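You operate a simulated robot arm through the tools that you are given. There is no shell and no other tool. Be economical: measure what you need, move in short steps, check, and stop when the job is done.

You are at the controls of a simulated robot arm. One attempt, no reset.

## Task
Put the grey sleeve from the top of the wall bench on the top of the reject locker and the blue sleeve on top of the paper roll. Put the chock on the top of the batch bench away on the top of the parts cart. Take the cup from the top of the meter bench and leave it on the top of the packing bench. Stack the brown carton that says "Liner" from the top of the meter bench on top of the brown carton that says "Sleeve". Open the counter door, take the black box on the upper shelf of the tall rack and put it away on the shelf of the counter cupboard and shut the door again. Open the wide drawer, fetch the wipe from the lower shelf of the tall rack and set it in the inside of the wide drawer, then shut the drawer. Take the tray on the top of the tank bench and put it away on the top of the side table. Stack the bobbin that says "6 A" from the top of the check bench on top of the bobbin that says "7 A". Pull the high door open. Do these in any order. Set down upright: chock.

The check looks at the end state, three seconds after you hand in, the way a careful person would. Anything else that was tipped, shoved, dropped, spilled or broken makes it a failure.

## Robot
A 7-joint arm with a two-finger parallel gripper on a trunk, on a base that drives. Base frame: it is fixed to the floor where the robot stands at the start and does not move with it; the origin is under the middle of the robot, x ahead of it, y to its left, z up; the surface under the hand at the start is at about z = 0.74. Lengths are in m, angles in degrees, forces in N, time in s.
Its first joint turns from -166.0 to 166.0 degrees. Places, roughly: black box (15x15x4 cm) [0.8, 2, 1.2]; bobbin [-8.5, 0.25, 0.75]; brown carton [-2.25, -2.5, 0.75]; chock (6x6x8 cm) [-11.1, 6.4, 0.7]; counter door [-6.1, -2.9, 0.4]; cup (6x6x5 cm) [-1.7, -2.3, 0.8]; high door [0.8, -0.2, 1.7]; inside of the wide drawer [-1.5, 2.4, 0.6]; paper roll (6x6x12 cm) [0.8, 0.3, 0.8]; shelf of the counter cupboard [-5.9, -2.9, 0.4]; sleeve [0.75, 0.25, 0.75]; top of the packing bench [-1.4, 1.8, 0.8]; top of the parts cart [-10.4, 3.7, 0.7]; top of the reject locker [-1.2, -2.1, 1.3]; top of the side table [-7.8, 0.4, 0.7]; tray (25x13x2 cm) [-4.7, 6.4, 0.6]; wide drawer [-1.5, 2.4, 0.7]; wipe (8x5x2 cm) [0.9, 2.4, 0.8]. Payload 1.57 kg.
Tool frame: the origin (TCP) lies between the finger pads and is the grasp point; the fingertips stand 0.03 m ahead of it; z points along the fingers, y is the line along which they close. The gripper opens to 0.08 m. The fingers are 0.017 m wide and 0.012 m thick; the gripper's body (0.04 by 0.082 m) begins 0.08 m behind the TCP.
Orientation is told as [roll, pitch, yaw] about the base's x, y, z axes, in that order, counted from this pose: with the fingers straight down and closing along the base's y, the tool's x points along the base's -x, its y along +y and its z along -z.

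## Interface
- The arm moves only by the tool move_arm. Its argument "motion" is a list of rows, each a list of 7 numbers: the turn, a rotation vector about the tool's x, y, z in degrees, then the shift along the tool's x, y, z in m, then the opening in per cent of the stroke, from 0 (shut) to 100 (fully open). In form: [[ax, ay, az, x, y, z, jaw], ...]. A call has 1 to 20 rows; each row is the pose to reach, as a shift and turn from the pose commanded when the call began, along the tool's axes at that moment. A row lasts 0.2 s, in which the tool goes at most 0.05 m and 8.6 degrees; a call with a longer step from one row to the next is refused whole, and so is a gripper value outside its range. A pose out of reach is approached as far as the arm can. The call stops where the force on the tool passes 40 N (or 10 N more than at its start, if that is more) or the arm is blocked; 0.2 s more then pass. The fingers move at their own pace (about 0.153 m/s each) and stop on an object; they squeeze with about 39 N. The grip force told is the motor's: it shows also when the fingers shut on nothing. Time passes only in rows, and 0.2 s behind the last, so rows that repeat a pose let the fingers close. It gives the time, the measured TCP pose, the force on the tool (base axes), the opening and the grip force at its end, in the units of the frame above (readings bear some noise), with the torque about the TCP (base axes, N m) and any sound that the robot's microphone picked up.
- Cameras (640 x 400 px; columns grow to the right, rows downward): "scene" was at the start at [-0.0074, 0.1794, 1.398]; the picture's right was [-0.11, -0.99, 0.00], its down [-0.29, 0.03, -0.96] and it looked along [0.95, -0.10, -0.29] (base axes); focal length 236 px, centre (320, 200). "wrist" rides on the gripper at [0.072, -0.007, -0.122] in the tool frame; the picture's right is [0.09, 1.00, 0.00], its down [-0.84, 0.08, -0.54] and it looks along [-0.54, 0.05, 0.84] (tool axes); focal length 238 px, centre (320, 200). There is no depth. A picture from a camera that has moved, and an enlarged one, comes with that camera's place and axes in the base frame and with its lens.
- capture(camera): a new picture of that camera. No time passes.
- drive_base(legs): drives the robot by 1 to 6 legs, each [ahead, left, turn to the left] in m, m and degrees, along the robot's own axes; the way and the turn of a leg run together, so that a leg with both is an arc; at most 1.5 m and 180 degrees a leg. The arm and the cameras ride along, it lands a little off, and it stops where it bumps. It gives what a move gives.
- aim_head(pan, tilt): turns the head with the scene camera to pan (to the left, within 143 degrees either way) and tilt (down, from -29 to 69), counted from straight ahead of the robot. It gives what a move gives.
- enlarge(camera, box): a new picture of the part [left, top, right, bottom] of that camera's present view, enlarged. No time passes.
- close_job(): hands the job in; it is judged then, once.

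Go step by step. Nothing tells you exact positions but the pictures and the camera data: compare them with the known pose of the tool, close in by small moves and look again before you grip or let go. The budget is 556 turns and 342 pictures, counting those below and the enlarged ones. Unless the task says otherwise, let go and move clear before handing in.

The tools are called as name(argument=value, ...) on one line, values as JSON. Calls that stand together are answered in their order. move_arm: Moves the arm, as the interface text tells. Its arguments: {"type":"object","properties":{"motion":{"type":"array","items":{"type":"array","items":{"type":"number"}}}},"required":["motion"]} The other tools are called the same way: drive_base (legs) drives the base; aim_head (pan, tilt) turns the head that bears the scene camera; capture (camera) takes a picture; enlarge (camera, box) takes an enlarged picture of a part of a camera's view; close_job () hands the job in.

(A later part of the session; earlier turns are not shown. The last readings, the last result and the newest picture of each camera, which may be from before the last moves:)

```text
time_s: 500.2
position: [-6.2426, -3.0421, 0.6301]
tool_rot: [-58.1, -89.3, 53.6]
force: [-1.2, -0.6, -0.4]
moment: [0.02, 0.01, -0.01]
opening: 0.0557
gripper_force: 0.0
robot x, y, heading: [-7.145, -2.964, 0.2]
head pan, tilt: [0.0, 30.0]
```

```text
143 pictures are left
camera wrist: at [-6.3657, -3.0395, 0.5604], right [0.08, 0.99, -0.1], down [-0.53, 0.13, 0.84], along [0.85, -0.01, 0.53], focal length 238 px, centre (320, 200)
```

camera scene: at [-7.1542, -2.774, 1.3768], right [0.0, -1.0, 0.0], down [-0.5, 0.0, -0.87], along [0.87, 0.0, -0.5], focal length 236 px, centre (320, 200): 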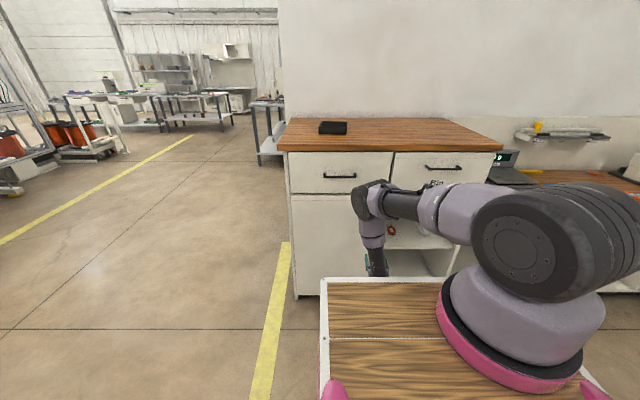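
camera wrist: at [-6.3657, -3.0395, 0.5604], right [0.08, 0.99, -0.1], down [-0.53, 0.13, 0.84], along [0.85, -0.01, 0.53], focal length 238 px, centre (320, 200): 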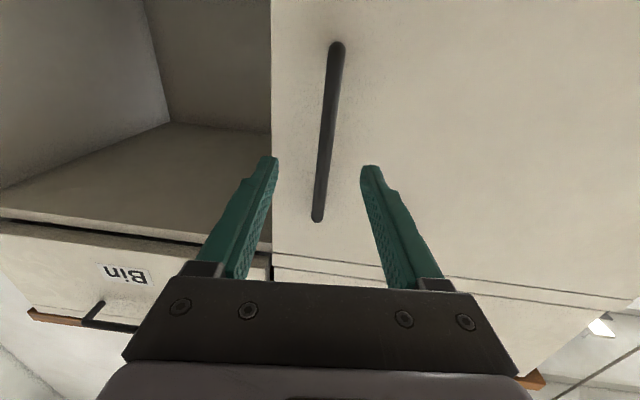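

move_arm(motion=[[0, 0, 0, 0, 0.002, 0.03, 60], [0, 0, 0, 0, 0.004, 0.06, 60], [0, 0, 0, 0, 0.006, 0.085, 60]])

capture(camera="wrist")

```text
time_s: 500.9
position: [-6.1743, -3.0405, 0.6291]
tool_rot: [-69.8, -89.1, 65.5]
force: [-29.4, 0.1, 19.3]
moment: [0.63, -0.65, 0.92]
opening: 0.0459
gripper_force: 0.0
robot x, y, heading: [-7.1461, -2.966, 0.2]
head pan, tilt: [0.0, 30.0]
stopped in row 3: the force on the tool passed its limit at 82 N (the readings are from after the stop); the commanded pose is now the measured one
```

```text
142 pictures are left
camera wrist: at [-6.2982, -3.0386, 0.5587], right [0.07, 0.99, -0.1], down [-0.53, 0.13, 0.84], along [0.84, -0.01, 0.54], focal length 238 px, centre (320, 200)
```

wrist: 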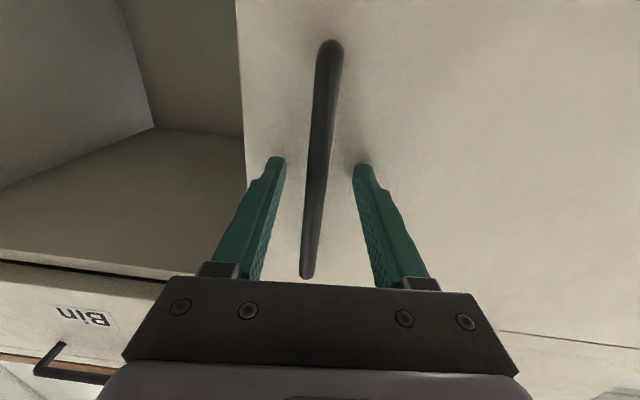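

Fingertips touched the door face; bar is between the pads. Back off slightly and close.

move_arm(motion=[[0, 0, 0, 0, 0, -0.008, 60], [0, 0, 0, 0, 0, -0.008, 30], [0, 0, 0, 0, 0, -0.008, 0], [0, 0, 0, 0, 0, -0.008, 0]])

move_arm(motion=[[0, 0, 0, 0, 0, -0.005, 0], [0, 0, 0, 0, 0, -0.012, 0], [0, 0, 0, 0, 0, -0.02, 0], [0, 0, 0, 0, 0, -0.03, 0]])

capture(camera="wrist")

```text
time_s: 501.9
position: [-6.1819, -3.0421, 0.6287]
tool_rot: [-57.4, -89.2, 53.0]
force: [-0.9, -18.8, 2.3]
moment: [0.43, 0.08, -0.15]
opening: 0.0121
gripper_force: 29.2
robot x, y, heading: [-7.1443, -2.9695, 0.2]
head pan, tilt: [0.0, 30.0]
```

```text
time_s: 502.9
position: [-6.2119, -3.0382, 0.6284]
tool_rot: [-55.9, -89.1, 51.6]
force: [-2.6, -25.0, -3.7]
moment: [0.4, 0.14, -0.12]
opening: 0.0119
gripper_force: 29.1
robot x, y, heading: [-7.1431, -2.9622, -0.0]
head pan, tilt: [0.0, 30.0]
```

```text
141 pictures are left
camera wrist: at [-6.3357, -3.0369, 0.5581], right [0.07, 0.99, -0.1], down [-0.53, 0.13, 0.84], along [0.85, -0.01, 0.53], focal length 238 px, centre (320, 200)
```

wrist: 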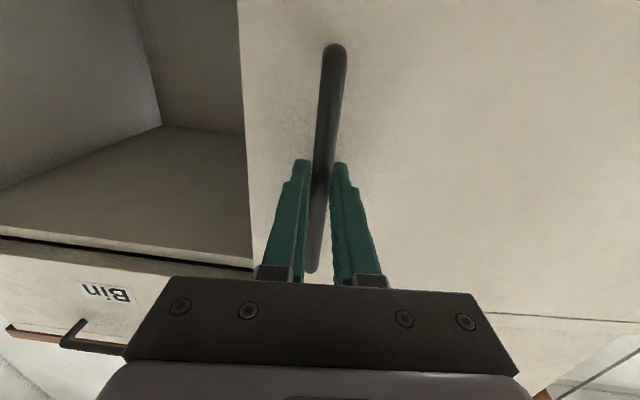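

Door is hinged on the left and starting to open. Continue along the arc.

move_arm(motion=[[2.6, 0, 0, 0, 0.001, -0.018, 0], [5.3, 0, 0, 0, 0.0041, -0.0361, 0], [8, 0, 0, 0, 0.009, -0.054, 0], [10.6, 0, 0, 0, 0.0146, -0.0712, 0], [13.1, 0, 0, 0, 0.021, -0.087, 0], [15.6, 0, 0, 0, 0.0273, -0.1034, 0]])

capture(camera="scene")

capture(camera="wrist")

```text
time_s: 504.0
position: [-6.2869, -3.0187, 0.6287]
tool_rot: [-61.0, -89.2, 44.9]
force: [-0.5, -1.6, -0.6]
moment: [0.52, -0.03, -0.02]
opening: 0.0123
gripper_force: 29.3
robot x, y, heading: [-7.1481, -2.9638, 0.2]
head pan, tilt: [0.0, 30.0]
stopped in row 5: the force on the tool passed its limit at 40 N (the readings are from after the stop); the commanded pose is now the measured one
```

```text
140 pictures are left
camera scene: at [-7.1543, -2.7742, 1.3768], right [0.0, -1.0, 0.0], down [-0.5, 0.0, -0.87], along [0.87, 0.0, -0.5], focal length 236 px, centre (320, 200)
```

scene: 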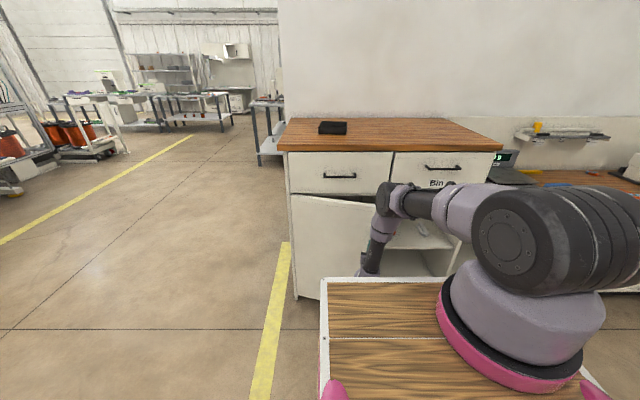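

```text
139 pictures are left
camera wrist: at [-6.4077, -2.9924, 0.5581], right [0.27, 0.96, -0.1], down [-0.49, 0.23, 0.84], along [0.83, -0.18, 0.53], focal length 238 px, centre (320, 200)
```

wrist: 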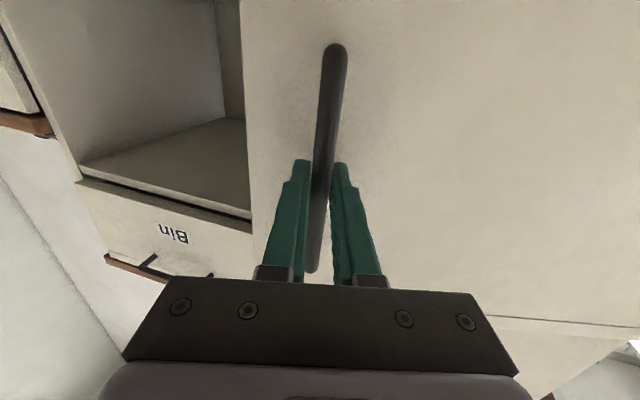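

move_arm(motion=[[2.5, 0, 0, 0, 0.002, -0.019, 0], [5, 0, 0, 0, 0.0059, -0.0391, 0], [7.5, 0, 0, 0, 0.01, -0.058, 0], [10, 0, 0, 0, 0.0149, -0.0767, 0], [12.5, 0, 0, 0, 0.021, -0.095, 0], [15, 0, 0, 0, 0.0274, -0.1134, 0], [17.5, 0, 0, 0, 0.035, -0.131, 0], [20, 0, 0, 0, 0.0429, -0.1489, 0]])

capture(camera="scene")

```text
time_s: 505.4
position: [-6.3816, -2.9697, 0.628]
tool_rot: [-77.3, -89.1, 46.9]
force: [-2.9, -3.1, 2.7]
moment: [0.36, -0.43, -0.14]
opening: 0.0119
gripper_force: 29.1
robot x, y, heading: [-7.1415, -2.9686, -0.0]
head pan, tilt: [0.0, 30.0]
stopped in row 6: the force on the tool passed its limit at 42 N (the readings are from after the stop); the commanded pose is now the measured one
```

```text
138 pictures are left
camera scene: at [-7.1545, -2.7744, 1.3768], right [0.0, -1.0, 0.0], down [-0.5, 0.0, -0.87], along [0.87, 0.0, -0.5], focal length 236 px, centre (320, 200)
```

scene: 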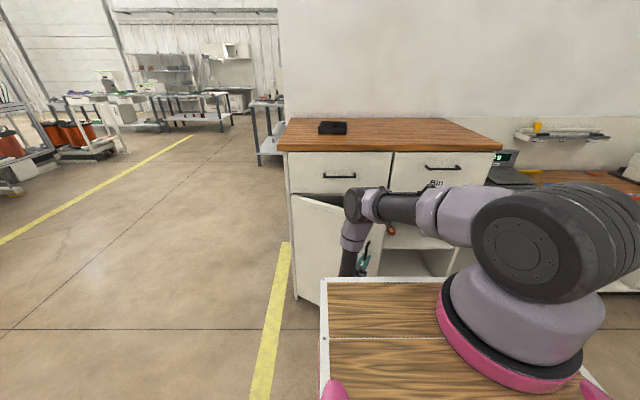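

move_arm(motion=[[2.1, 0, 0, 0, 0.001, -0.018, 0], [4.3, 0, 0, 0, 0.0028, -0.0362, 0], [6.8, 0, 0, 0, 0.006, -0.057, 0], [9.3, 0, 0, 0, 0.0096, -0.0777, 0], [11.8, 0, 0, 0, 0.0147, -0.098, 0], [14.3, 0, 0, 0, 0.0201, -0.1188, 0], [16.8, 0, 0, 0, 0.0268, -0.1387, 0], [19.3, 0, 0, 0, 0.0339, -0.1586, 0]])

capture(camera="scene")

```text
time_s: 506.9
position: [-6.4718, -2.8845, 0.6282]
tool_rot: [-91.6, -89.3, 47.2]
force: [7.1, 4.7, -13.2]
moment: [0.47, -0.22, -0.05]
opening: 0.0119
gripper_force: 29.5
robot x, y, heading: [-7.1436, -2.9621, -0.2]
head pan, tilt: [0.0, 30.0]
stopped in row 7: the force on the tool passed its limit at 46 N (the readings are from after the stop); the commanded pose is now the measured one
```

```text
137 pictures are left
camera scene: at [-7.1535, -2.7739, 1.3768], right [0.0, -1.0, 0.0], down [-0.5, 0.0, -0.87], along [0.87, 0.0, -0.5], focal length 236 px, centre (320, 200)
```

scene: 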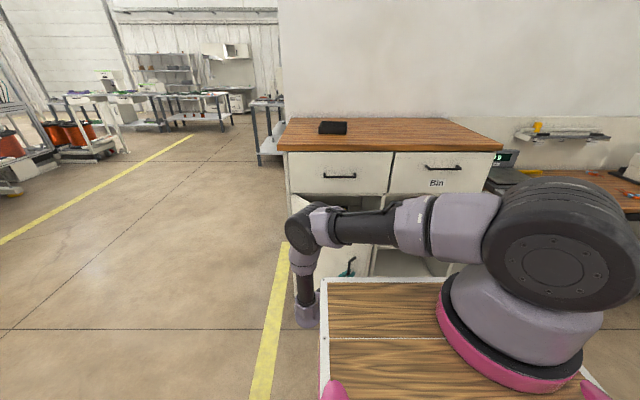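

move_arm(motion=[[2.2, 0, 0, 0, 0.0015, -0.019, 0], [4.5, 0, 0, 0, 0.0036, -0.0378, 0], [7, 0, 0, 0, 0.007, -0.0585, 0], [9.5, 0, 0, 0, 0.0111, -0.0794, 0], [12, 0, 0, 0, 0.0165, -0.0997, 0], [14.5, 0, 0, 0, 0.0221, -0.12, 0], [17, 0, 0, 0, 0.029, -0.14, 0]])

capture(camera="scene")

```text
time_s: 507.6
position: [-6.4982, -2.8449, 0.6303]
tool_rot: [-115.4, -89.5, 65.9]
force: [7.5, 3.3, -15.4]
moment: [0.67, 0.08, -0.02]
opening: 0.0119
gripper_force: 29.2
robot x, y, heading: [-7.1449, -2.9613, 0.1]
head pan, tilt: [0.0, 30.0]
stopped in row 3: the force on the tool passed its limit at 41 N (the readings are from after the stop); the commanded pose is now the measured one
```

```text
136 pictures are left
camera scene: at [-7.1532, -2.7737, 1.3768], right [0.0, -1.0, 0.0], down [-0.5, 0.0, -0.87], along [0.87, 0.0, -0.5], focal length 236 px, centre (320, 200)
```

scene: 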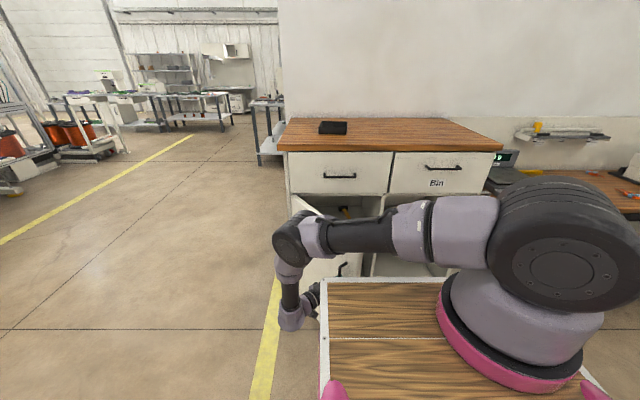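

Door is ~50° open. Release, lift over the door and push it further open from the inside with closed fingers.

move_arm(motion=[[0, 0, 0, 0, 0, 0, 40], [0, 0, 0, 0, 0, 0, 50], [0, 0, 0, 0, 0, -0.03, 50], [0, 0, 0, 0, 0, -0.06, 50], [0, 0, 0, -0.03, 0, -0.08, 50]])

move_arm(motion=[[0, 6, 0, -0.045, 0, 0, 0], [0, 12, 0, -0.09, 0, 0, 0], [0, 19, 0, -0.135, 0, 0, 0], [0, 26, 0, -0.18, 0, 0, 0], [0, 33, 0, -0.22, 0, 0.01, 0], [0, 40, 0, -0.26, 0, 0.02, 0], [0, 48, 0, -0.29, 0, 0.04, 0], [0, 56, 0, -0.31, 0, 0.07, 0], [0, 64, 0, -0.32, 0, 0.1, 0], [0, 72, 0, -0.32, 0, 0.13, 0], [0, 80, 0, -0.32, 0, 0.16, 0], [0, 88, 0, -0.32, 0, 0.19, 0]])

capture(camera="scene")

capture(camera="wrist")

```text
time_s: 508.8
position: [-6.5516, -2.7848, 0.6628]
tool_rot: [-123.2, -89.3, 73.5]
force: [-0.2, 0.5, -0.4]
moment: [0.0, -0.05, 0.02]
opening: 0.0399
gripper_force: 0.0
robot x, y, heading: [-7.1419, -2.9606, 0.4]
head pan, tilt: [0.0, 30.0]
```

```text
time_s: 511.4
position: [-6.4272, -2.9209, 0.9817]
tool_rot: [-0.4, -2.2, -49.4]
force: [-1.0, 0.6, 0.2]
moment: [-0.1, -0.04, -0.01]
opening: 0.0
gripper_force: 20.8
robot x, y, heading: [-7.1426, -2.967, 0.1]
head pan, tilt: [0.0, 30.0]
```

```text
135 pictures are left
camera scene: at [-7.1544, -2.773, 1.3766], right [0.0, -1.0, 0.0], down [-0.5, 0.0, -0.87], along [0.87, 0.0, -0.5], focal length 236 px, centre (320, 200)
```

scene: 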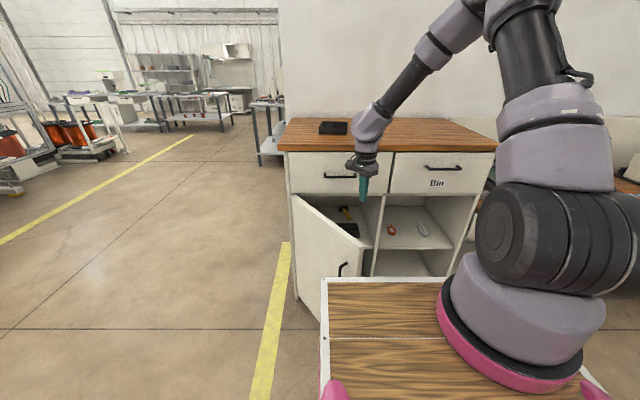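

```text
134 pictures are left
camera wrist: at [-6.4826, -2.8664, 1.1029], right [0.7, 0.72, -0.01], down [0.59, -0.57, 0.57], along [0.41, -0.4, -0.82], focal length 238 px, centre (320, 200)
```

wrist: 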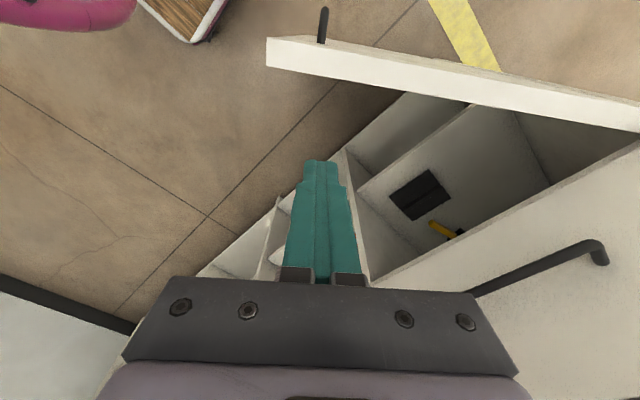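

move_arm(motion=[[0, 0, 0, 0, 0, 0.045, 0], [0, 0, 0, 0, 0, 0.09, 0], [0, 0, 0, 0, 0, 0.135, 0], [0, 0, 0, 0, 0, 0.18, 0], [0, 0, 0, 0, 0, 0.2, 0]])

move_arm(motion=[[0, 0, 0, 0.03, 0, 0, 0], [0, 0, 0, 0.06, -0.001, 0, 0], [0, 0, 0, 0.09, -0.002, 0, 0], [0, 0, 0, 0.12, -0.003, 0, 0], [0, 0, 0, 0.15, 0.003, 0, 0], [0, 0, 0, 0.18, 0.01, 0, 0], [0, 0, 0, 0.21, 0.018, 0, 0], [0, 0, 0, 0.24, 0.026, 0, 0], [0, 0, 0, 0.27, 0.04, 0, 0], [0, 0, 0, 0.3, 0.056, 0, 0], [0, 0, 0, 0.33, 0.072, 0, 0], [0, 0, 0, 0.3528, 0.085, 0, 0]])

capture(camera="scene")

capture(camera="wrist")

```text
time_s: 512.6
position: [-6.4242, -2.933, 0.7818]
tool_rot: [-0.5, -2.3, -49.7]
force: [-1.3, 0.8, -0.4]
moment: [-0.02, -0.02, 0.03]
opening: 0.0
gripper_force: 22.1
robot x, y, heading: [-7.1451, -2.9624, 0.2]
head pan, tilt: [0.0, 30.0]
```

```text
time_s: 515.2
position: [-6.5873, -2.6088, 0.7685]
tool_rot: [-0.5, -2.4, -49.6]
force: [0.0, -0.4, 0.0]
moment: [0.02, 0.01, 0.02]
opening: 0.0
gripper_force: 21.0
robot x, y, heading: [-7.1459, -2.9645, 0.2]
head pan, tilt: [0.0, 30.0]
```

```text
133 pictures are left
camera scene: at [-7.1537, -2.7741, 1.3768], right [0.0, -1.0, 0.0], down [-0.5, 0.0, -0.87], along [0.87, 0.0, -0.5], focal length 236 px, centre (320, 200)
```

scene: 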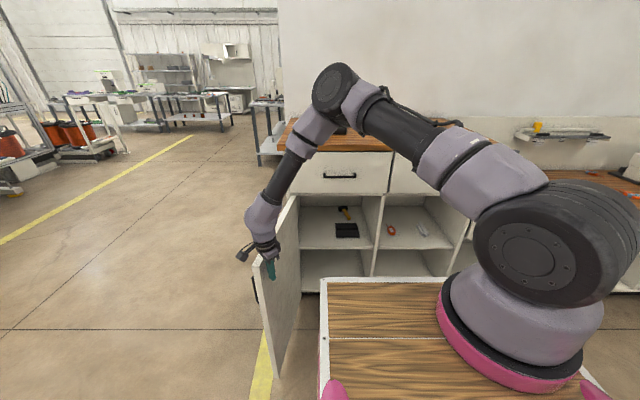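

```text
132 pictures are left
camera wrist: at [-6.6429, -2.5546, 0.8881], right [0.7, 0.72, -0.01], down [0.59, -0.57, 0.57], along [0.4, -0.41, -0.82], focal length 238 px, centre (320, 200)
```

wrist: 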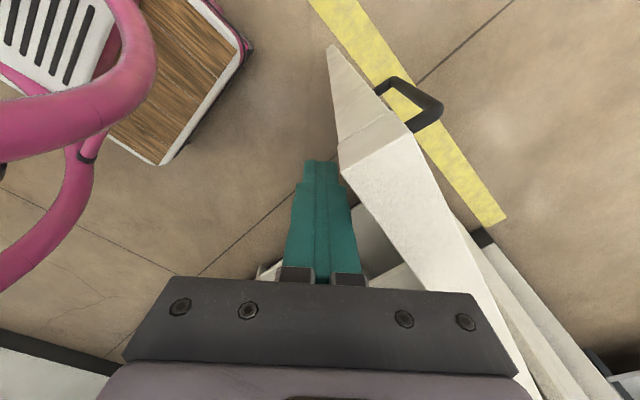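

Door is ~90° open. Look into the cupboard.

enlarge(camera="scene", box=[260, 170, 400, 310])

```text
2.86 times, centred on (330, 240) of scene
camera zoom: at [-7.1537, -2.7741, 1.3768], right [0.0, -1.0, 0.0], down [-0.5, 0.0, -0.87], along [0.87, 0.0, -0.5], focal length 676 px, centre (291, 86)
```

zoom: 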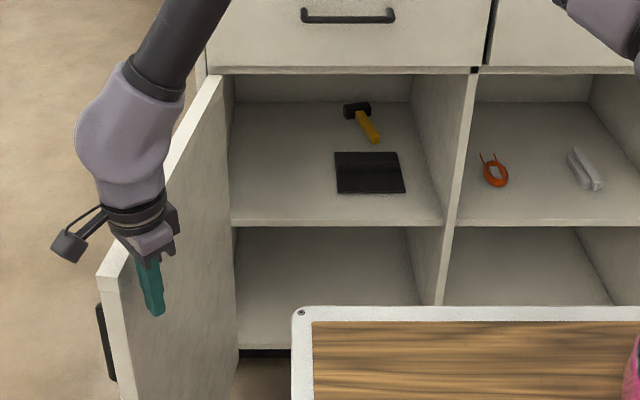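

Mid-shelf has free space on the left (y≈-2.77). I'll regrasp the box on the counter with a flatter, camera-up tool pose. First lift clear of the door and spin the tool.

move_arm(motion=[[0, 0, 0, -0.03, -0.02, -0.01, 0], [0, 0, -8, -0.06, -0.02, -0.045, 0], [0, 0, -16, -0.08, -0.02, -0.09, 0], [0, 0, -24, -0.1, -0.02, -0.135, 0], [0, 0, -32, -0.12, -0.02, -0.18, 0], [0, 0, -40, -0.14, -0.02, -0.225, 0], [0, 0, -48, -0.16, -0.02, -0.27, 0], [0, 0, -56, -0.18, -0.02, -0.315, 0], [0, 0, -64, -0.2, -0.02, -0.36, 0], [0, 0, -72, -0.22, -0.02, -0.4, 0], [0, 0, -80, -0.24, -0.02, -0.44, 0], [0, 0, -88, -0.26, -0.02, -0.48, 0], [0, 0, -96, -0.28, -0.02, -0.52, 0], [0, 0, -104, -0.28, -0.02, -0.54, 0], [0, 0, -112, -0.28, -0.02, -0.54, 0]])

move_arm(motion=[[0, 0, -8, 0, 0, 0, 0], [0, 0, -16, 0, 0, 0, 0], [0, 0, -24, 0, 0, 0, 0], [0, 0, -32, 0, 0, 0, 0], [0, 0, -40, 0, 0, 0, 0], [0, 0, -48, 0, 0, 0, 0], [0, 0, -56, 0, 0, 0, 0], [0, 0, -64, 0, 0, 0, 0], [0, 0, -72, 0, 0, 0, 0], [0, 0, -80, 0, 0, 0, 0], [0, 0, -88, 0, 0, 0, 0], [0, 0, -96, 0, 0, 0, 0], [0, 0, -104, 0, 0, 0, 0], [0, 0, -108, 0, 0, 0, 0]])

capture(camera="wrist")

```text
time_s: 518.4
position: [-6.3743, -2.8297, 1.3024]
tool_rot: [-2.4, -0.8, 53.6]
force: [0.1, -0.6, -0.3]
moment: [0.0, 0.0, 0.02]
opening: 0.0001
gripper_force: 21.9
out of reach, approached as far as the arm can: row 13, 14, 15
robot x, y, heading: [-7.1391, -2.9594, 0.1]
head pan, tilt: [0.0, 30.0]
```

```text
time_s: 521.4
position: [-6.4487, -2.7489, 1.1871]
tool_rot: [-4.3, 5.6, 157.4]
force: [0.5, -1.7, 0.5]
moment: [0.08, -0.01, 0.0]
opening: 0.0
gripper_force: 21.0
out of reach, approached as far as the arm can: row 8, 9, 10, 11, 12, 13, 14
robot x, y, heading: [-7.1437, -2.9646, 0.2]
head pan, tilt: [0.0, 30.0]
```

```text
130 pictures are left
camera wrist: at [-6.3965, -2.7746, 1.3168], right [-0.29, -0.95, -0.06], down [-0.86, 0.23, 0.45], along [-0.41, 0.19, -0.89], focal length 238 px, centre (320, 200)
```

wrist: 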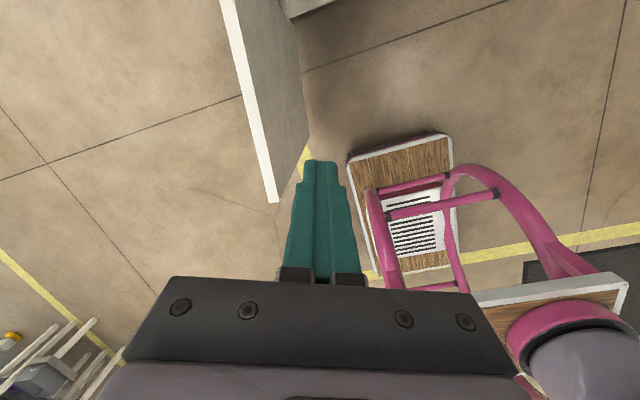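

move_arm(motion=[[0, 0, 0, 0.04, 0.02, -0.015, 0], [0, 0, 0, 0.08, 0.04, -0.03, 0], [0, 0, 0, 0.12, 0.06, -0.045, 0], [0, 0, 0, 0.16, 0.08, -0.06, 0], [0, 0, -4, 0.2, 0.1, -0.075, 0], [0, 0, -10, 0.24, 0.12, -0.09, 0], [0, 0, -16, 0.273, 0.1355, -0.1, 0], [0, 0, -22, 0.273, 0.1355, -0.1, 0]])

capture(camera="wrist")

```text
time_s: 523.2
position: [-6.5357, -2.8006, 1.1379]
tool_rot: [-5.3, 11.7, 171.0]
force: [-1.0, -0.1, 0.5]
moment: [0.02, -0.04, -0.01]
opening: 0.0
gripper_force: 21.7
out of reach, approached as far as the arm can: row 1, 2, 3, 4, 5, 6, 7, 8
robot x, y, heading: [-7.1418, -2.9644, -0.1]
head pan, tilt: [0.0, 30.0]
```

```text
129 pictures are left
camera wrist: at [-6.4926, -2.8128, 1.2729], right [-0.05, -1.0, -0.07], down [-0.94, 0.02, 0.35], along [-0.35, 0.08, -0.93], focal length 238 px, centre (320, 200)
```

wrist: 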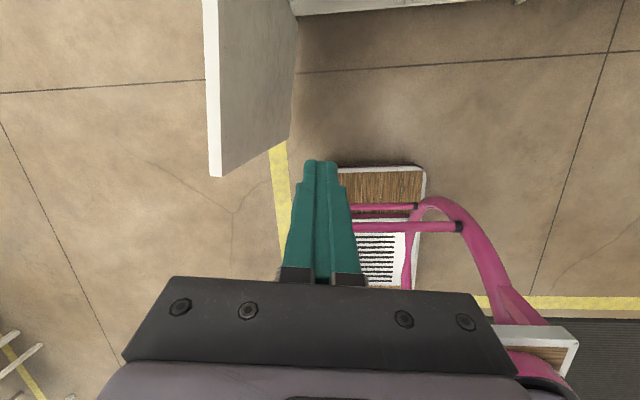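

capture(camera="scene")

```text
128 pictures are left
camera scene: at [-7.1536, -2.7742, 1.3768], right [0.0, -1.0, 0.0], down [-0.5, 0.0, -0.87], along [0.87, 0.0, -0.5], focal length 236 px, centre (320, 200)
```

scene: 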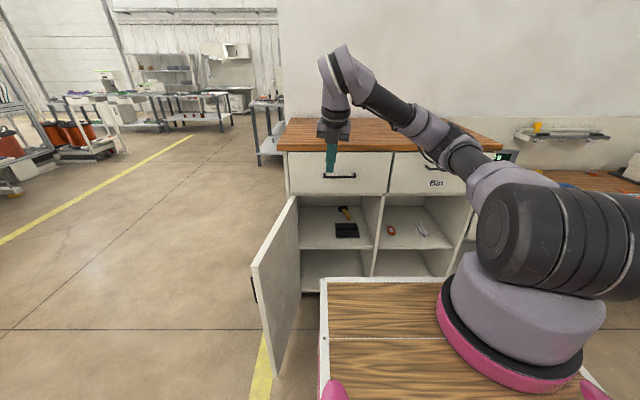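

move_arm(motion=[[0, 0, 8, 0.02, 0, -0.01, 0], [0, 0, 16, 0.04, 0, -0.02, 0], [0, 0, 24, 0.06, 0, -0.03, 0], [0, 0, 32, 0.08, 0, -0.04, 0], [0, 0, 40, 0.1, 0.01, -0.05, 0], [0, 0, 48, 0.12, 0.02, -0.06, 0], [0, 0, 56, 0.14, 0.04, -0.07, 0], [0, 0, 64, 0.16, 0.06, -0.08, 0], [0, 0, 72, 0.18, 0.08, -0.09, 0], [0, 0, 80, 0.2, 0.1, -0.1, 0]])

capture(camera="scene")

```text
time_s: 525.4
position: [-6.3683, -2.9356, 1.2718]
tool_rot: [-12.4, -2.9, 91.9]
force: [-0.3, 0.5, 0.2]
moment: [-0.02, -0.01, 0.01]
opening: 0.0001
gripper_force: 21.7
robot x, y, heading: [-7.141, -2.9666, 0.5]
head pan, tilt: [0.0, 30.0]
```

```text
127 pictures are left
camera scene: at [-7.1536, -2.7738, 1.3768], right [0.0, -1.0, 0.0], down [-0.5, 0.0, -0.87], along [0.87, 0.0, -0.5], focal length 236 px, centre (320, 200)
```

scene: 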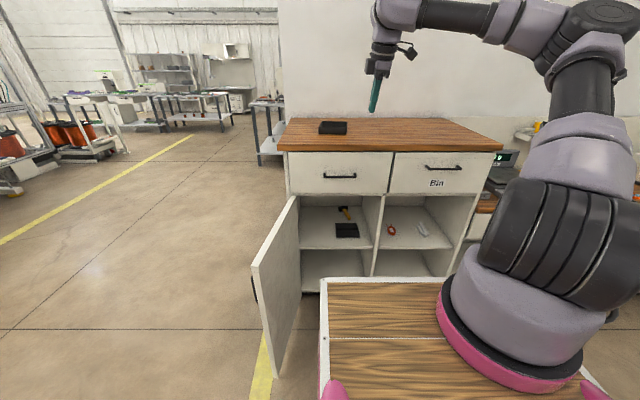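

move_arm(motion=[[0, 4, 0, 0.025, 0.012, 0.025, 0], [0, 8, 0, 0.05, 0.025, 0.05, 0], [0, 12, 0, 0.08, 0.04, 0.075, 0], [0, 12, 0, 0.11, 0.055, 0.1, 0], [0, 12, 0, 0.14, 0.07, 0.12, 0]])

```text
time_s: 526.6
position: [-6.4084, -3.0682, 1.1347]
tool_rot: [-12.6, 8.7, 89.3]
force: [-0.1, 0.3, 0.1]
moment: [-0.05, -0.01, 0.0]
opening: 0.0
gripper_force: 21.7
robot x, y, heading: [-7.1467, -2.9627, 0.4]
head pan, tilt: [0.0, 30.0]
```

move_arm(motion=[[-6.3, -4.3, 0, 0, 0, 0, 0], [-12.6, -8.7, 0, 0, 0, 0, 0]])

move_arm(motion=[[0, 0, -8, 0, 0, 0, 0], [0, 0, -16, 0, 0, 0, 0], [0, 0, -24, 0, 0, 0, 0], [0, 0, -32, 0, 0, 0, 0], [0, 0, -40, 0, 0, 0, 0], [0, 0, -48, 0, 0, 0, 0], [0, 0, -56, 0, 0, 0, 0], [0, 0, -64, 0, 0, 0, 0], [0, 0, -72, 0, 0, 0, 0], [0, 0, -80, 0, 0, 0, 0], [0, 0, -88, 0, 0, 0, 0]])

```text
time_s: 527.2
position: [-6.4093, -3.0686, 1.1344]
tool_rot: [0.1, 0.1, 90.3]
force: [-0.5, 0.9, 0.3]
moment: [-0.03, -0.02, 0.01]
opening: 0.0
gripper_force: 21.0
robot x, y, heading: [-7.1428, -2.9624, 0.3]
head pan, tilt: [0.0, 30.0]
```

```text
time_s: 529.6
position: [-6.5951, -2.8804, 1.0223]
tool_rot: [-0.2, 3.7, 174.3]
force: [0.6, -0.2, -1.1]
moment: [0.04, 0.01, 0.01]
opening: 0.0002
gripper_force: 21.1
out of reach, approached as far as the arm can: row 5, 6, 7, 8, 9, 10, 11
robot x, y, heading: [-7.1431, -2.9625, 0.3]
head pan, tilt: [0.0, 30.0]
```

The flipped pose hits wrist limits. I'll instead use the normal camera-down pose with ~58° tilt. Unwind the wrist.

move_arm(motion=[[0, 0, 8, 0.02, -0.02, -0.015, 0], [0, 0, 16, 0.04, -0.01, -0.03, 0], [0, 0, 24, 0.06, 0.01, -0.05, 0], [0, 0, 32, 0.08, 0.03, -0.07, 0], [0, 0, 40, 0.1, 0.05, -0.09, 0], [0, 0, 48, 0.12, 0.07, -0.11, 0], [0, 0, 56, 0.14, 0.09, -0.13, 0], [0, 0, 64, 0.15, 0.11, -0.15, 0], [0, 0, 72, 0.16, 0.13, -0.17, 0], [0, 0, 80, 0.17, 0.14, -0.19, 0], [0, 0, 88, 0.18, 0.15, -0.2, 0], [0, 0, 96, 0.18, 0.15, -0.2, 0], [0, 0, 104, 0.18, 0.15, -0.2, 0], [0, 0, 112, 0.18, 0.15, -0.2, 0], [0, 0, 120, 0.18, 0.15, -0.2, 0], [0, 0, 128, 0.18, 0.15, -0.2, 0], [0, 0, 136, 0.18, 0.15, -0.2, 0], [0, 0, 144, 0.18, 0.15, -0.2, 0], [0, 0, 152, 0.18, 0.15, -0.2, 0], [0, 0, 160, 0.18, 0.15, -0.2, 0]])

capture(camera="scene")

```text
time_s: 533.8
position: [-6.4465, -3.0367, 1.2178]
tool_rot: [-1.2, -3.5, 14.2]
force: [-0.4, -0.5, -0.2]
moment: [0.02, 0.0, 0.0]
opening: 0.0
gripper_force: 21.4
robot x, y, heading: [-7.1436, -2.9628, 0.2]
head pan, tilt: [0.0, 30.0]
```

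```text
126 pictures are left
camera scene: at [-7.1537, -2.7742, 1.3768], right [0.0, -1.0, 0.0], down [-0.5, 0.0, -0.87], along [0.87, 0.0, -0.5], focal length 236 px, centre (320, 200)
```

scene: 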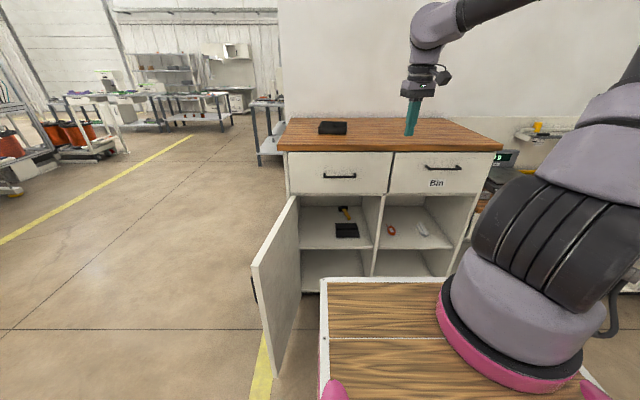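

drive_base(legs=[[0.2, 0, 0]])

move_arm(motion=[[0, 0, 8, -0.01, 0.04, -0.02, 50], [0, 0, 16, -0.02, 0.08, -0.04, 50], [0, 0, 24, -0.03, 0.12, -0.06, 50], [0, 0, 24, -0.0387, 0.155, -0.06, 50]])

move_arm(motion=[[0, -7, 0, -0.02, 0, 0, 50], [0, -15, 0, -0.05, 0, 0, 50], [0, -23, 0, -0.08, 0, 0, 50], [0, -31, 0, -0.11, 0, 0.0, 50], [0, -39, 0, -0.14, 0, 0.01, 50], [0, -47, 0, -0.17, 0, 0.03, 50], [0, -55, 0, -0.19, 0, 0.05, 50], [0, -61, 0, -0.2, 0, 0.07, 50]])

capture(camera="wrist")

capture(camera="scene")

```text
time_s: 535.4
position: [-6.246, -3.0356, 1.2189]
tool_rot: [-1.0, -3.4, 14.3]
force: [0.3, 0.0, -0.1]
moment: [0.02, 0.02, 0.01]
opening: 0.0001
gripper_force: 21.3
robot x, y, heading: [-6.9443, -2.9645, 0.1]
head pan, tilt: [0.0, 30.0]
```

```text
time_s: 536.4
position: [-6.2498, -2.8772, 1.2766]
tool_rot: [0.5, -3.7, -9.9]
force: [0.0, -0.8, 0.4]
moment: [0.04, 0.02, -0.05]
opening: 0.0402
gripper_force: 0.1
robot x, y, heading: [-6.9448, -2.9629, 0.1]
head pan, tilt: [0.0, 30.0]
```

```text
time_s: 538.2
position: [-6.0496, -2.9077, 1.2212]
tool_rot: [1.2, -64.7, -10.8]
force: [-0.1, 0.7, 1.0]
moment: [-0.01, 0.0, 0.02]
opening: 0.0402
gripper_force: 0.1
robot x, y, heading: [-6.945, -2.9645, 0.2]
head pan, tilt: [0.0, 30.0]
```

```text
125 pictures are left
camera wrist: at [-6.1906, -2.8912, 1.2083], right [0.13, 0.99, -0.07], down [-0.12, 0.09, 0.99], along [0.98, -0.12, 0.13], focal length 238 px, centre (320, 200)
```

wrist: 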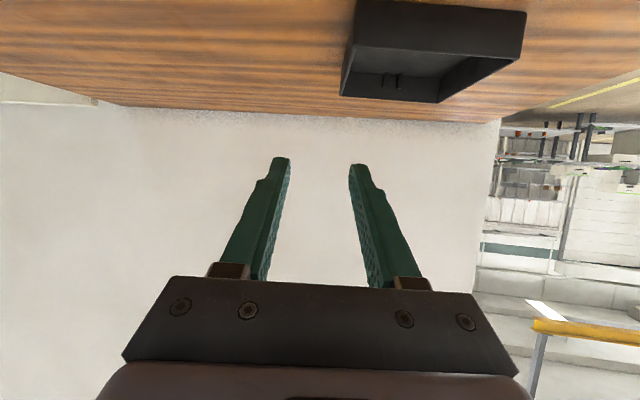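

```text
124 pictures are left
camera scene: at [-6.9526, -2.7737, 1.3768], right [0.0, -1.0, 0.0], down [-0.5, 0.0, -0.87], along [0.87, 0.0, -0.5], focal length 236 px, centre (320, 200)
```

scene: 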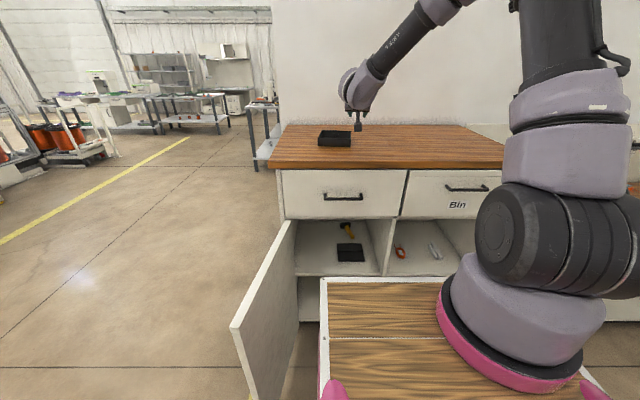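

move_arm(motion=[[0, 3, 0, 0.006, 0.007, 0.037, 50], [0, 6.5, 0, 0.012, 0.013, 0.074, 50], [0, 6.5, 0, 0.019, 0.02, 0.111, 50], [0, 6.5, 0, 0.0257, 0.0262, 0.1468, 50]])

capture(camera="wrist")

```text
time_s: 539.2
position: [-5.9215, -2.9022, 1.1369]
tool_rot: [0.9, -58.2, -10.6]
force: [0.4, 0.4, 0.8]
moment: [0.01, 0.06, 0.03]
opening: 0.0398
gripper_force: 0.1
robot x, y, heading: [-6.9404, -2.964, 0.1]
head pan, tilt: [0.0, 30.0]
```

```text
123 pictures are left
camera wrist: at [-6.0637, -2.885, 1.1404], right [0.12, 0.99, -0.07], down [-0.01, 0.07, 1.0], along [0.99, -0.12, 0.02], focal length 238 px, centre (320, 200)
```

wrist: 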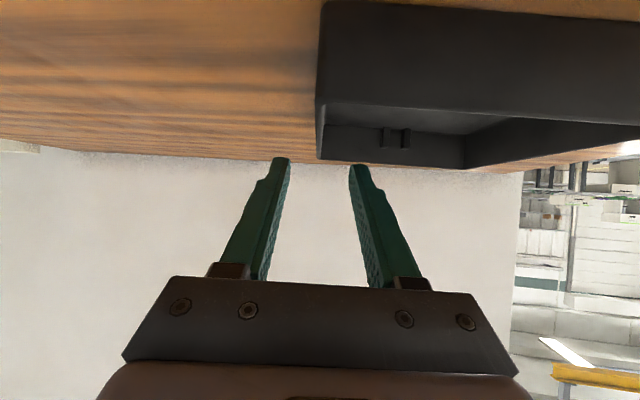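

move_arm(motion=[[0, 0, 0, 0.008, 0, 0.005, 50], [0, 0, 0, 0.016, 0, 0.01, 50], [0, 0, 0, 0.0195, 0, 0.0122, 50], [0, 0, 0, 0.0195, 0, 0.0122, 0], [0, 0, 0, 0.0195, 0, 0.0122, 0], [0, 0, 0, 0.0195, 0, 0.0122, 0]])

move_arm(motion=[[0, 0, 0, -0.015, 0, -0.0095, 0], [0, 0, 0, -0.035, 0, -0.022, 0], [0, 0, 0, -0.06, 0, -0.037, 0], [0, 0, 0, -0.06, 0, -0.037, 0]])

capture(camera="wrist")

enlarge(camera="scene", box=[280, 70, 420, 170])

```text
time_s: 540.6
position: [-5.9234, -2.9029, 1.1125]
tool_rot: [0.9, -58.2, -10.5]
force: [-0.3, 0.1, -0.2]
moment: [-0.08, -0.06, 0.03]
opening: 0.0037
gripper_force: 24.5
robot x, y, heading: [-6.9434, -2.961, 0.0]
head pan, tilt: [0.0, 30.0]
```

```text
time_s: 541.6
position: [-5.9233, -2.9032, 1.1842]
tool_rot: [0.9, -58.2, -10.5]
force: [0.5, 0.3, -1.4]
moment: [-0.11, 0.02, 0.01]
opening: 0.0036
gripper_force: 24.3
robot x, y, heading: [-6.9415, -2.9654, 0.2]
head pan, tilt: [0.0, 30.0]
```

```text
122 pictures are left
camera wrist: at [-6.0658, -2.8858, 1.1887], right [0.12, 0.99, -0.07], down [-0.01, 0.07, 1.0], along [0.99, -0.12, 0.02], focal length 238 px, centre (320, 200)
```

wrist: 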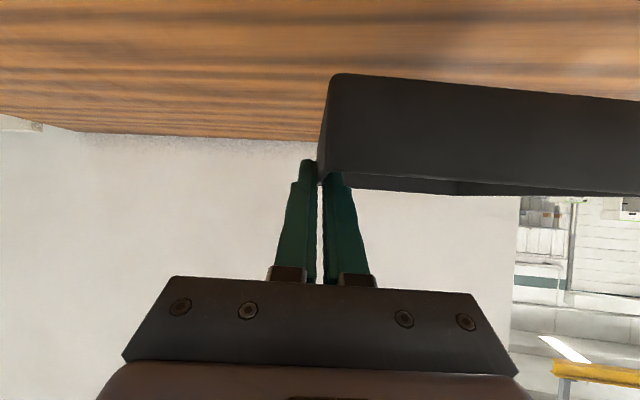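

```text
4.00 times, centred on (350, 120) of scene
camera zoom: at [-6.9521, -2.7735, 1.3768], right [0.0, -1.0, 0.0], down [-0.5, 0.0, -0.87], along [0.87, 0.0, -0.5], focal length 946 px, centre (200, 520)
```

zoom: 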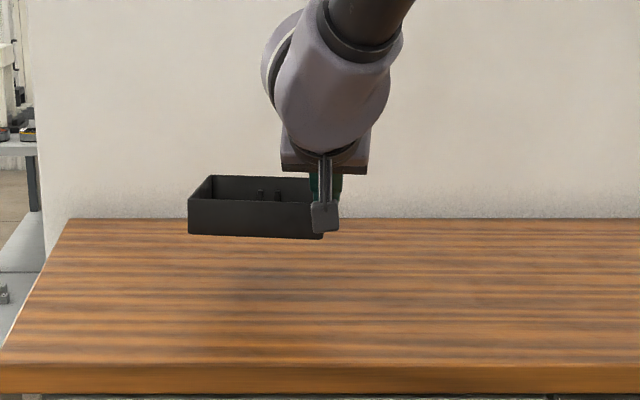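

Regrasped. Back off from the counter and lower the box to cupboard-shelf height.

drive_base(legs=[[-0.38, 0, 0]])

move_arm(motion=[[0, 0, 0, 0.0382, 0.004, 0.0238, 0], [0, 0, 0, 0.0764, 0.008, 0.0476, 0], [0, 0, 0, 0.1146, 0.012, 0.0714, 0], [0, 0, 0, 0.1528, 0.016, 0.0952, 0], [0, 0, 0, 0.191, 0.02, 0.119, 0], [0, 0, 0, 0.2292, 0.024, 0.1428, 0], [0, 0, 0, 0.2674, 0.028, 0.1666, 0], [0, 0, 0, 0.3056, 0.032, 0.1904, 0], [0, 0, 0, 0.3438, 0.036, 0.2142, 0], [0, 0, 0, 0.382, 0.04, 0.238, 0], [0, 0, 0, 0.4202, 0.04, 0.2618, 0], [0, 0, 0, 0.4584, 0.04, 0.2856, 0], [0, 0, 0, 0.4966, 0.04, 0.3094, 0]])

capture(camera="wrist")

capture(camera="scene")

```text
time_s: 544.0
position: [-6.303, -2.911, 1.185]
tool_rot: [1.1, -58.2, -11.1]
force: [0.0, 0.3, -1.7]
moment: [-0.09, 0.05, -0.01]
opening: 0.0034
gripper_force: 24.2
robot x, y, heading: [-7.3221, -2.9608, -0.1]
head pan, tilt: [0.0, 30.0]
```

```text
time_s: 546.8
position: [-6.2922, -2.8645, 0.6007]
tool_rot: [1.0, -58.2, -10.9]
force: [-0.6, 1.3, 0.5]
moment: [-0.09, 0.11, -0.08]
opening: 0.0033
gripper_force: 24.2
robot x, y, heading: [-7.3216, -2.9666, -0.3]
head pan, tilt: [0.0, 30.0]
```

```text
120 pictures are left
camera wrist: at [-6.4337, -2.8468, 0.604], right [0.13, 0.99, -0.07], down [-0.01, 0.07, 1.0], along [0.99, -0.13, 0.02], focal length 238 px, centre (320, 200)
```

wrist: 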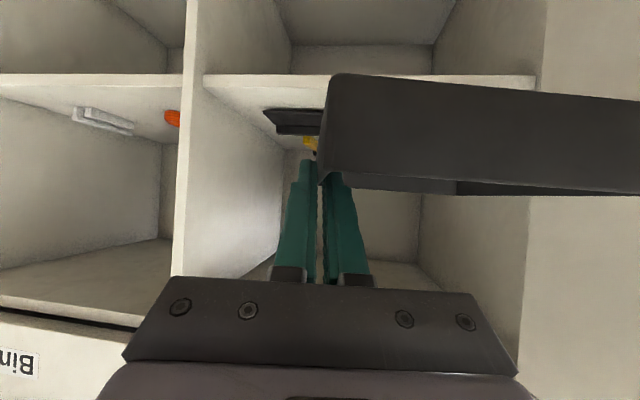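

```text
119 pictures are left
camera scene: at [-7.3302, -2.7724, 1.3767], right [-0.01, -1.0, 0.0], down [-0.5, 0.0, -0.87], along [0.87, 0.0, -0.5], focal length 236 px, centre (320, 200)
```

scene: 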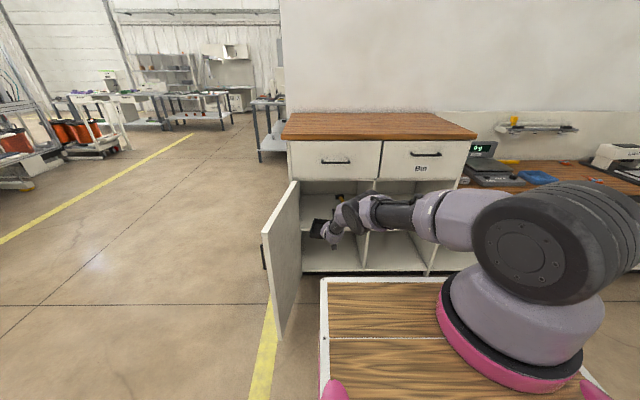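

move_arm(motion=[[-3, 0, -2, 0.015, 0.008, 0.007, 0], [-6, 0, -4, 0.03, 0.017, 0.015, 0], [-9.3, 0, -5.8, 0.045, 0.025, 0.022, 0], [-9.3, 0, -5.8, 0.0595, 0.0334, 0.0293, 0]])

drive_base(legs=[[0.17, 0, 0.3]])

capture(camera="wrist")

capture(camera="scene")

```text
time_s: 547.8
position: [-6.2888, -2.8413, 0.5781]
tool_rot: [0.9, -58.2, 0.1]
force: [-0.7, -0.4, -1.0]
moment: [-0.09, 0.05, 0.0]
opening: 0.0034
gripper_force: 24.5
out of reach, approached as far as the arm can: row 2, 3, 4
robot x, y, heading: [-7.3227, -2.9622, -0.3]
head pan, tilt: [0.0, 30.0]
```

```text
time_s: 549.3
position: [-6.1204, -2.8315, 0.5776]
tool_rot: [0.8, -58.1, 0.5]
force: [0.1, 0.7, -2.3]
moment: [-0.09, 0.01, 0.02]
opening: 0.0033
gripper_force: 24.0
robot x, y, heading: [-7.149, -2.9598, 0.1]
head pan, tilt: [0.0, 30.0]
```

```text
118 pictures are left
camera wrist: at [-6.2632, -2.8425, 0.5818], right [-0.07, 1.0, -0.07], down [-0.02, 0.07, 1.0], along [1.0, 0.07, 0.02], focal length 238 px, centre (320, 200)
```

wrist: 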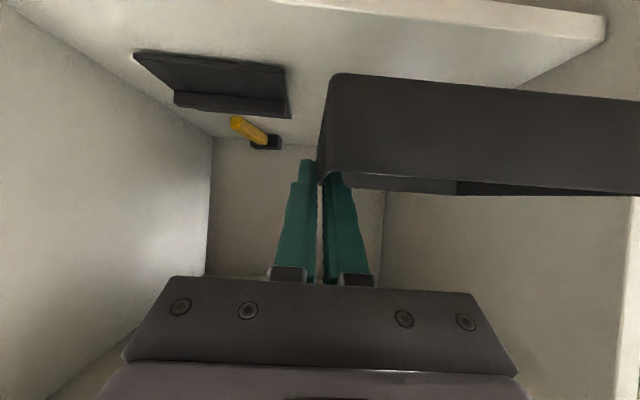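

```text
117 pictures are left
camera scene: at [-7.1617, -2.773, 1.3768], right [0.0, -1.0, 0.0], down [-0.5, 0.0, -0.87], along [0.87, 0.0, -0.5], focal length 236 px, centre (320, 200)
```

scene: 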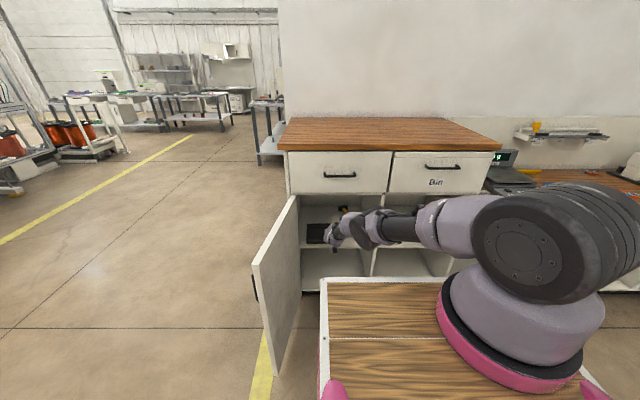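

move_arm(motion=[[0, 0, 0, 0.0025, 0, -0.002, 0], [0, 0, 0, 0.006, 0, -0.004, 0], [0, 0, 0, 0.012, 0, -0.008, 0], [0, 0, 0, 0.02, 0, -0.014, 0], [0, 0, 0, 0.03, 0, -0.02, 0], [0, 0, 0, 0.04, 0, -0.025, 0]])

```text
time_s: 550.7
position: [-6.1623, -2.8344, 0.556]
tool_rot: [0.9, -58.3, 0.4]
force: [0.1, 0.6, -1.2]
moment: [-0.1, 0.02, -0.03]
opening: 0.0035
gripper_force: 24.6
robot x, y, heading: [-7.1542, -2.9635, 0.1]
head pan, tilt: [0.0, 30.0]
```

move_arm(motion=[[0, 0, 0, 0.0135, 0, -0.012, 0], [0, 0, 0, 0.027, 0, -0.0245, 0], [0, 0, 0, 0.041, 0, -0.037, 0], [0, 0, 0, 0.054, 0, -0.049, 0]])

drive_base(legs=[[0.15, 0, 0]])

capture(camera="wrist")

capture(camera="scene")

```text
time_s: 551.7
position: [-6.2326, -2.8343, 0.5362]
tool_rot: [0.8, -58.3, 0.5]
force: [0.5, 0.4, -0.1]
moment: [-0.15, 0.05, 0.01]
opening: 0.0035
gripper_force: 24.2
robot x, y, heading: [-7.1524, -2.9679, 0.2]
head pan, tilt: [0.0, 30.0]
```

```text
time_s: 553.0
position: [-6.0799, -2.8357, 0.5365]
tool_rot: [0.7, -58.2, 0.4]
force: [-0.8, -0.1, -0.7]
moment: [-0.09, 0.02, 0.03]
opening: 0.0032
gripper_force: 24.0
robot x, y, heading: [-6.9997, -2.963, -0.2]
head pan, tilt: [0.0, 30.0]
```

```text
116 pictures are left
camera wrist: at [-6.2223, -2.8462, 0.5397], right [-0.07, 1.0, -0.07], down [-0.02, 0.07, 1.0], along [1.0, 0.07, 0.02], focal length 238 px, centre (320, 200)
```

wrist: 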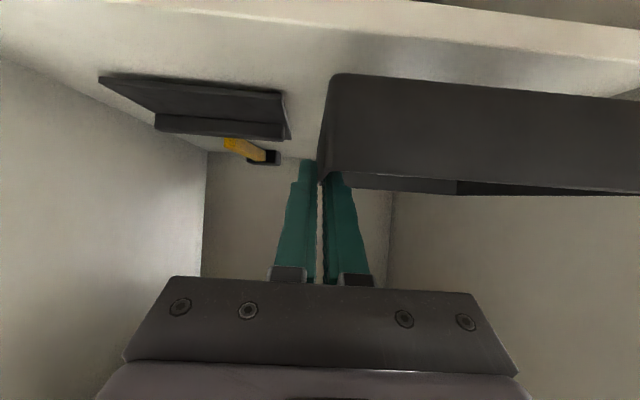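

```text
115 pictures are left
camera scene: at [-7.0084, -2.7728, 1.3768], right [0.0, -1.0, 0.0], down [-0.5, 0.0, -0.87], along [0.87, 0.0, -0.5], focal length 236 px, centre (320, 200)
```

scene: 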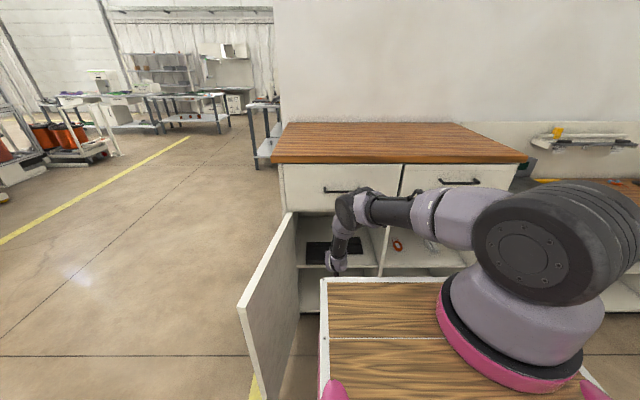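

enlarge(camera="scene", box=[270, 150, 430, 290])

```text
2.86 times, centred on (350, 220) of scene
camera zoom: at [-7.0084, -2.7728, 1.3768], right [0.0, -1.0, 0.0], down [-0.5, 0.0, -0.87], along [0.87, 0.0, -0.5], focal length 676 px, centre (234, 143)
```

zoom: 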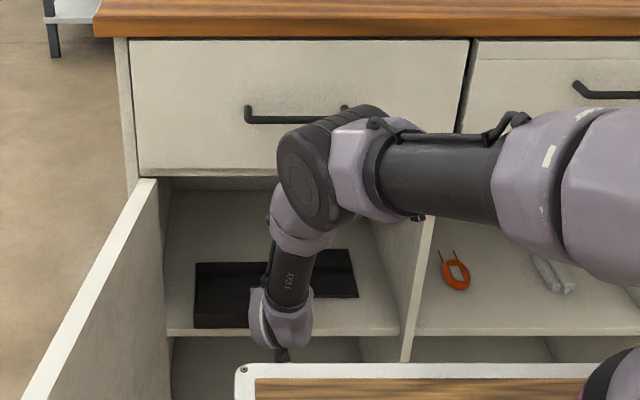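

There is sufficient clearance. Drive in further and lower.

drive_base(legs=[[0.085, 0, 0]])

move_arm(motion=[[0, 0, 0, 0.0085, 0, 0.0053, 0], [0, 0, 0, 0.017, 0, 0.0105, 0], [0, 0, 0, 0.0255, 0, 0.0158, 0]])

capture(camera="wrist")

enlarge(camera="scene", box=[270, 170, 430, 310])

```text
time_s: 554.1
position: [-5.9947, -2.8358, 0.5356]
tool_rot: [0.8, -58.2, 0.5]
force: [-0.7, 0.0, -0.9]
moment: [-0.08, -0.01, 0.0]
opening: 0.0037
gripper_force: 24.4
robot x, y, heading: [-6.9126, -2.9628, 0.2]
head pan, tilt: [0.0, 30.0]
```

```text
time_s: 554.9
position: [-5.9951, -2.8353, 0.5053]
tool_rot: [0.8, -58.2, 0.5]
force: [-0.1, 0.5, -0.5]
moment: [-0.07, 0.01, 0.0]
opening: 0.0035
gripper_force: 24.9
robot x, y, heading: [-6.914, -2.9606, 0.1]
head pan, tilt: [0.0, 30.0]
```

```text
113 pictures are left
camera wrist: at [-6.1374, -2.8451, 0.5099], right [-0.07, 1.0, -0.07], down [-0.02, 0.07, 1.0], along [1.0, 0.07, 0.02], focal length 238 px, centre (320, 200)
```

wrist: 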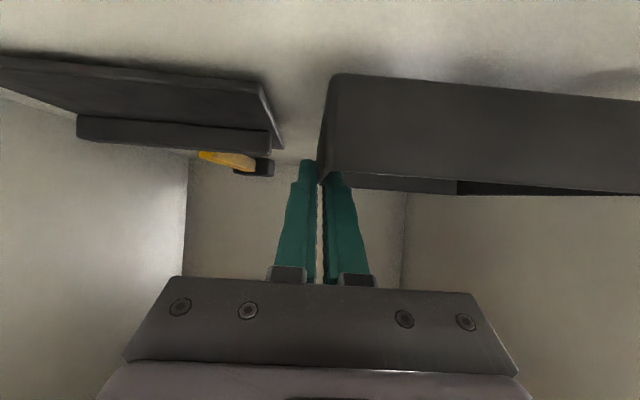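

```text
2.86 times, centred on (350, 240) of scene
camera zoom: at [-6.9238, -2.7727, 1.3768], right [0.0, -1.0, 0.0], down [-0.5, 0.0, -0.87], along [0.87, 0.0, -0.5], focal length 676 px, centre (234, 86)
```

zoom: 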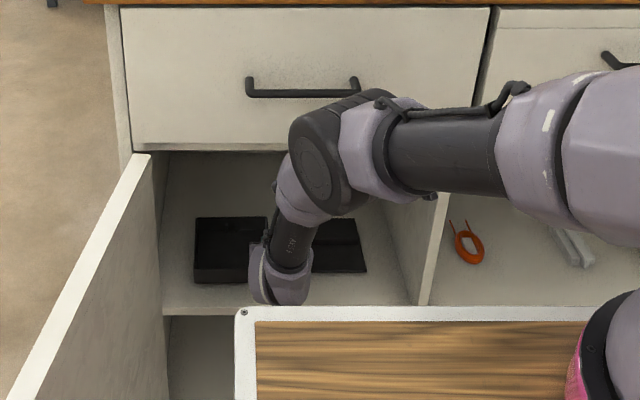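

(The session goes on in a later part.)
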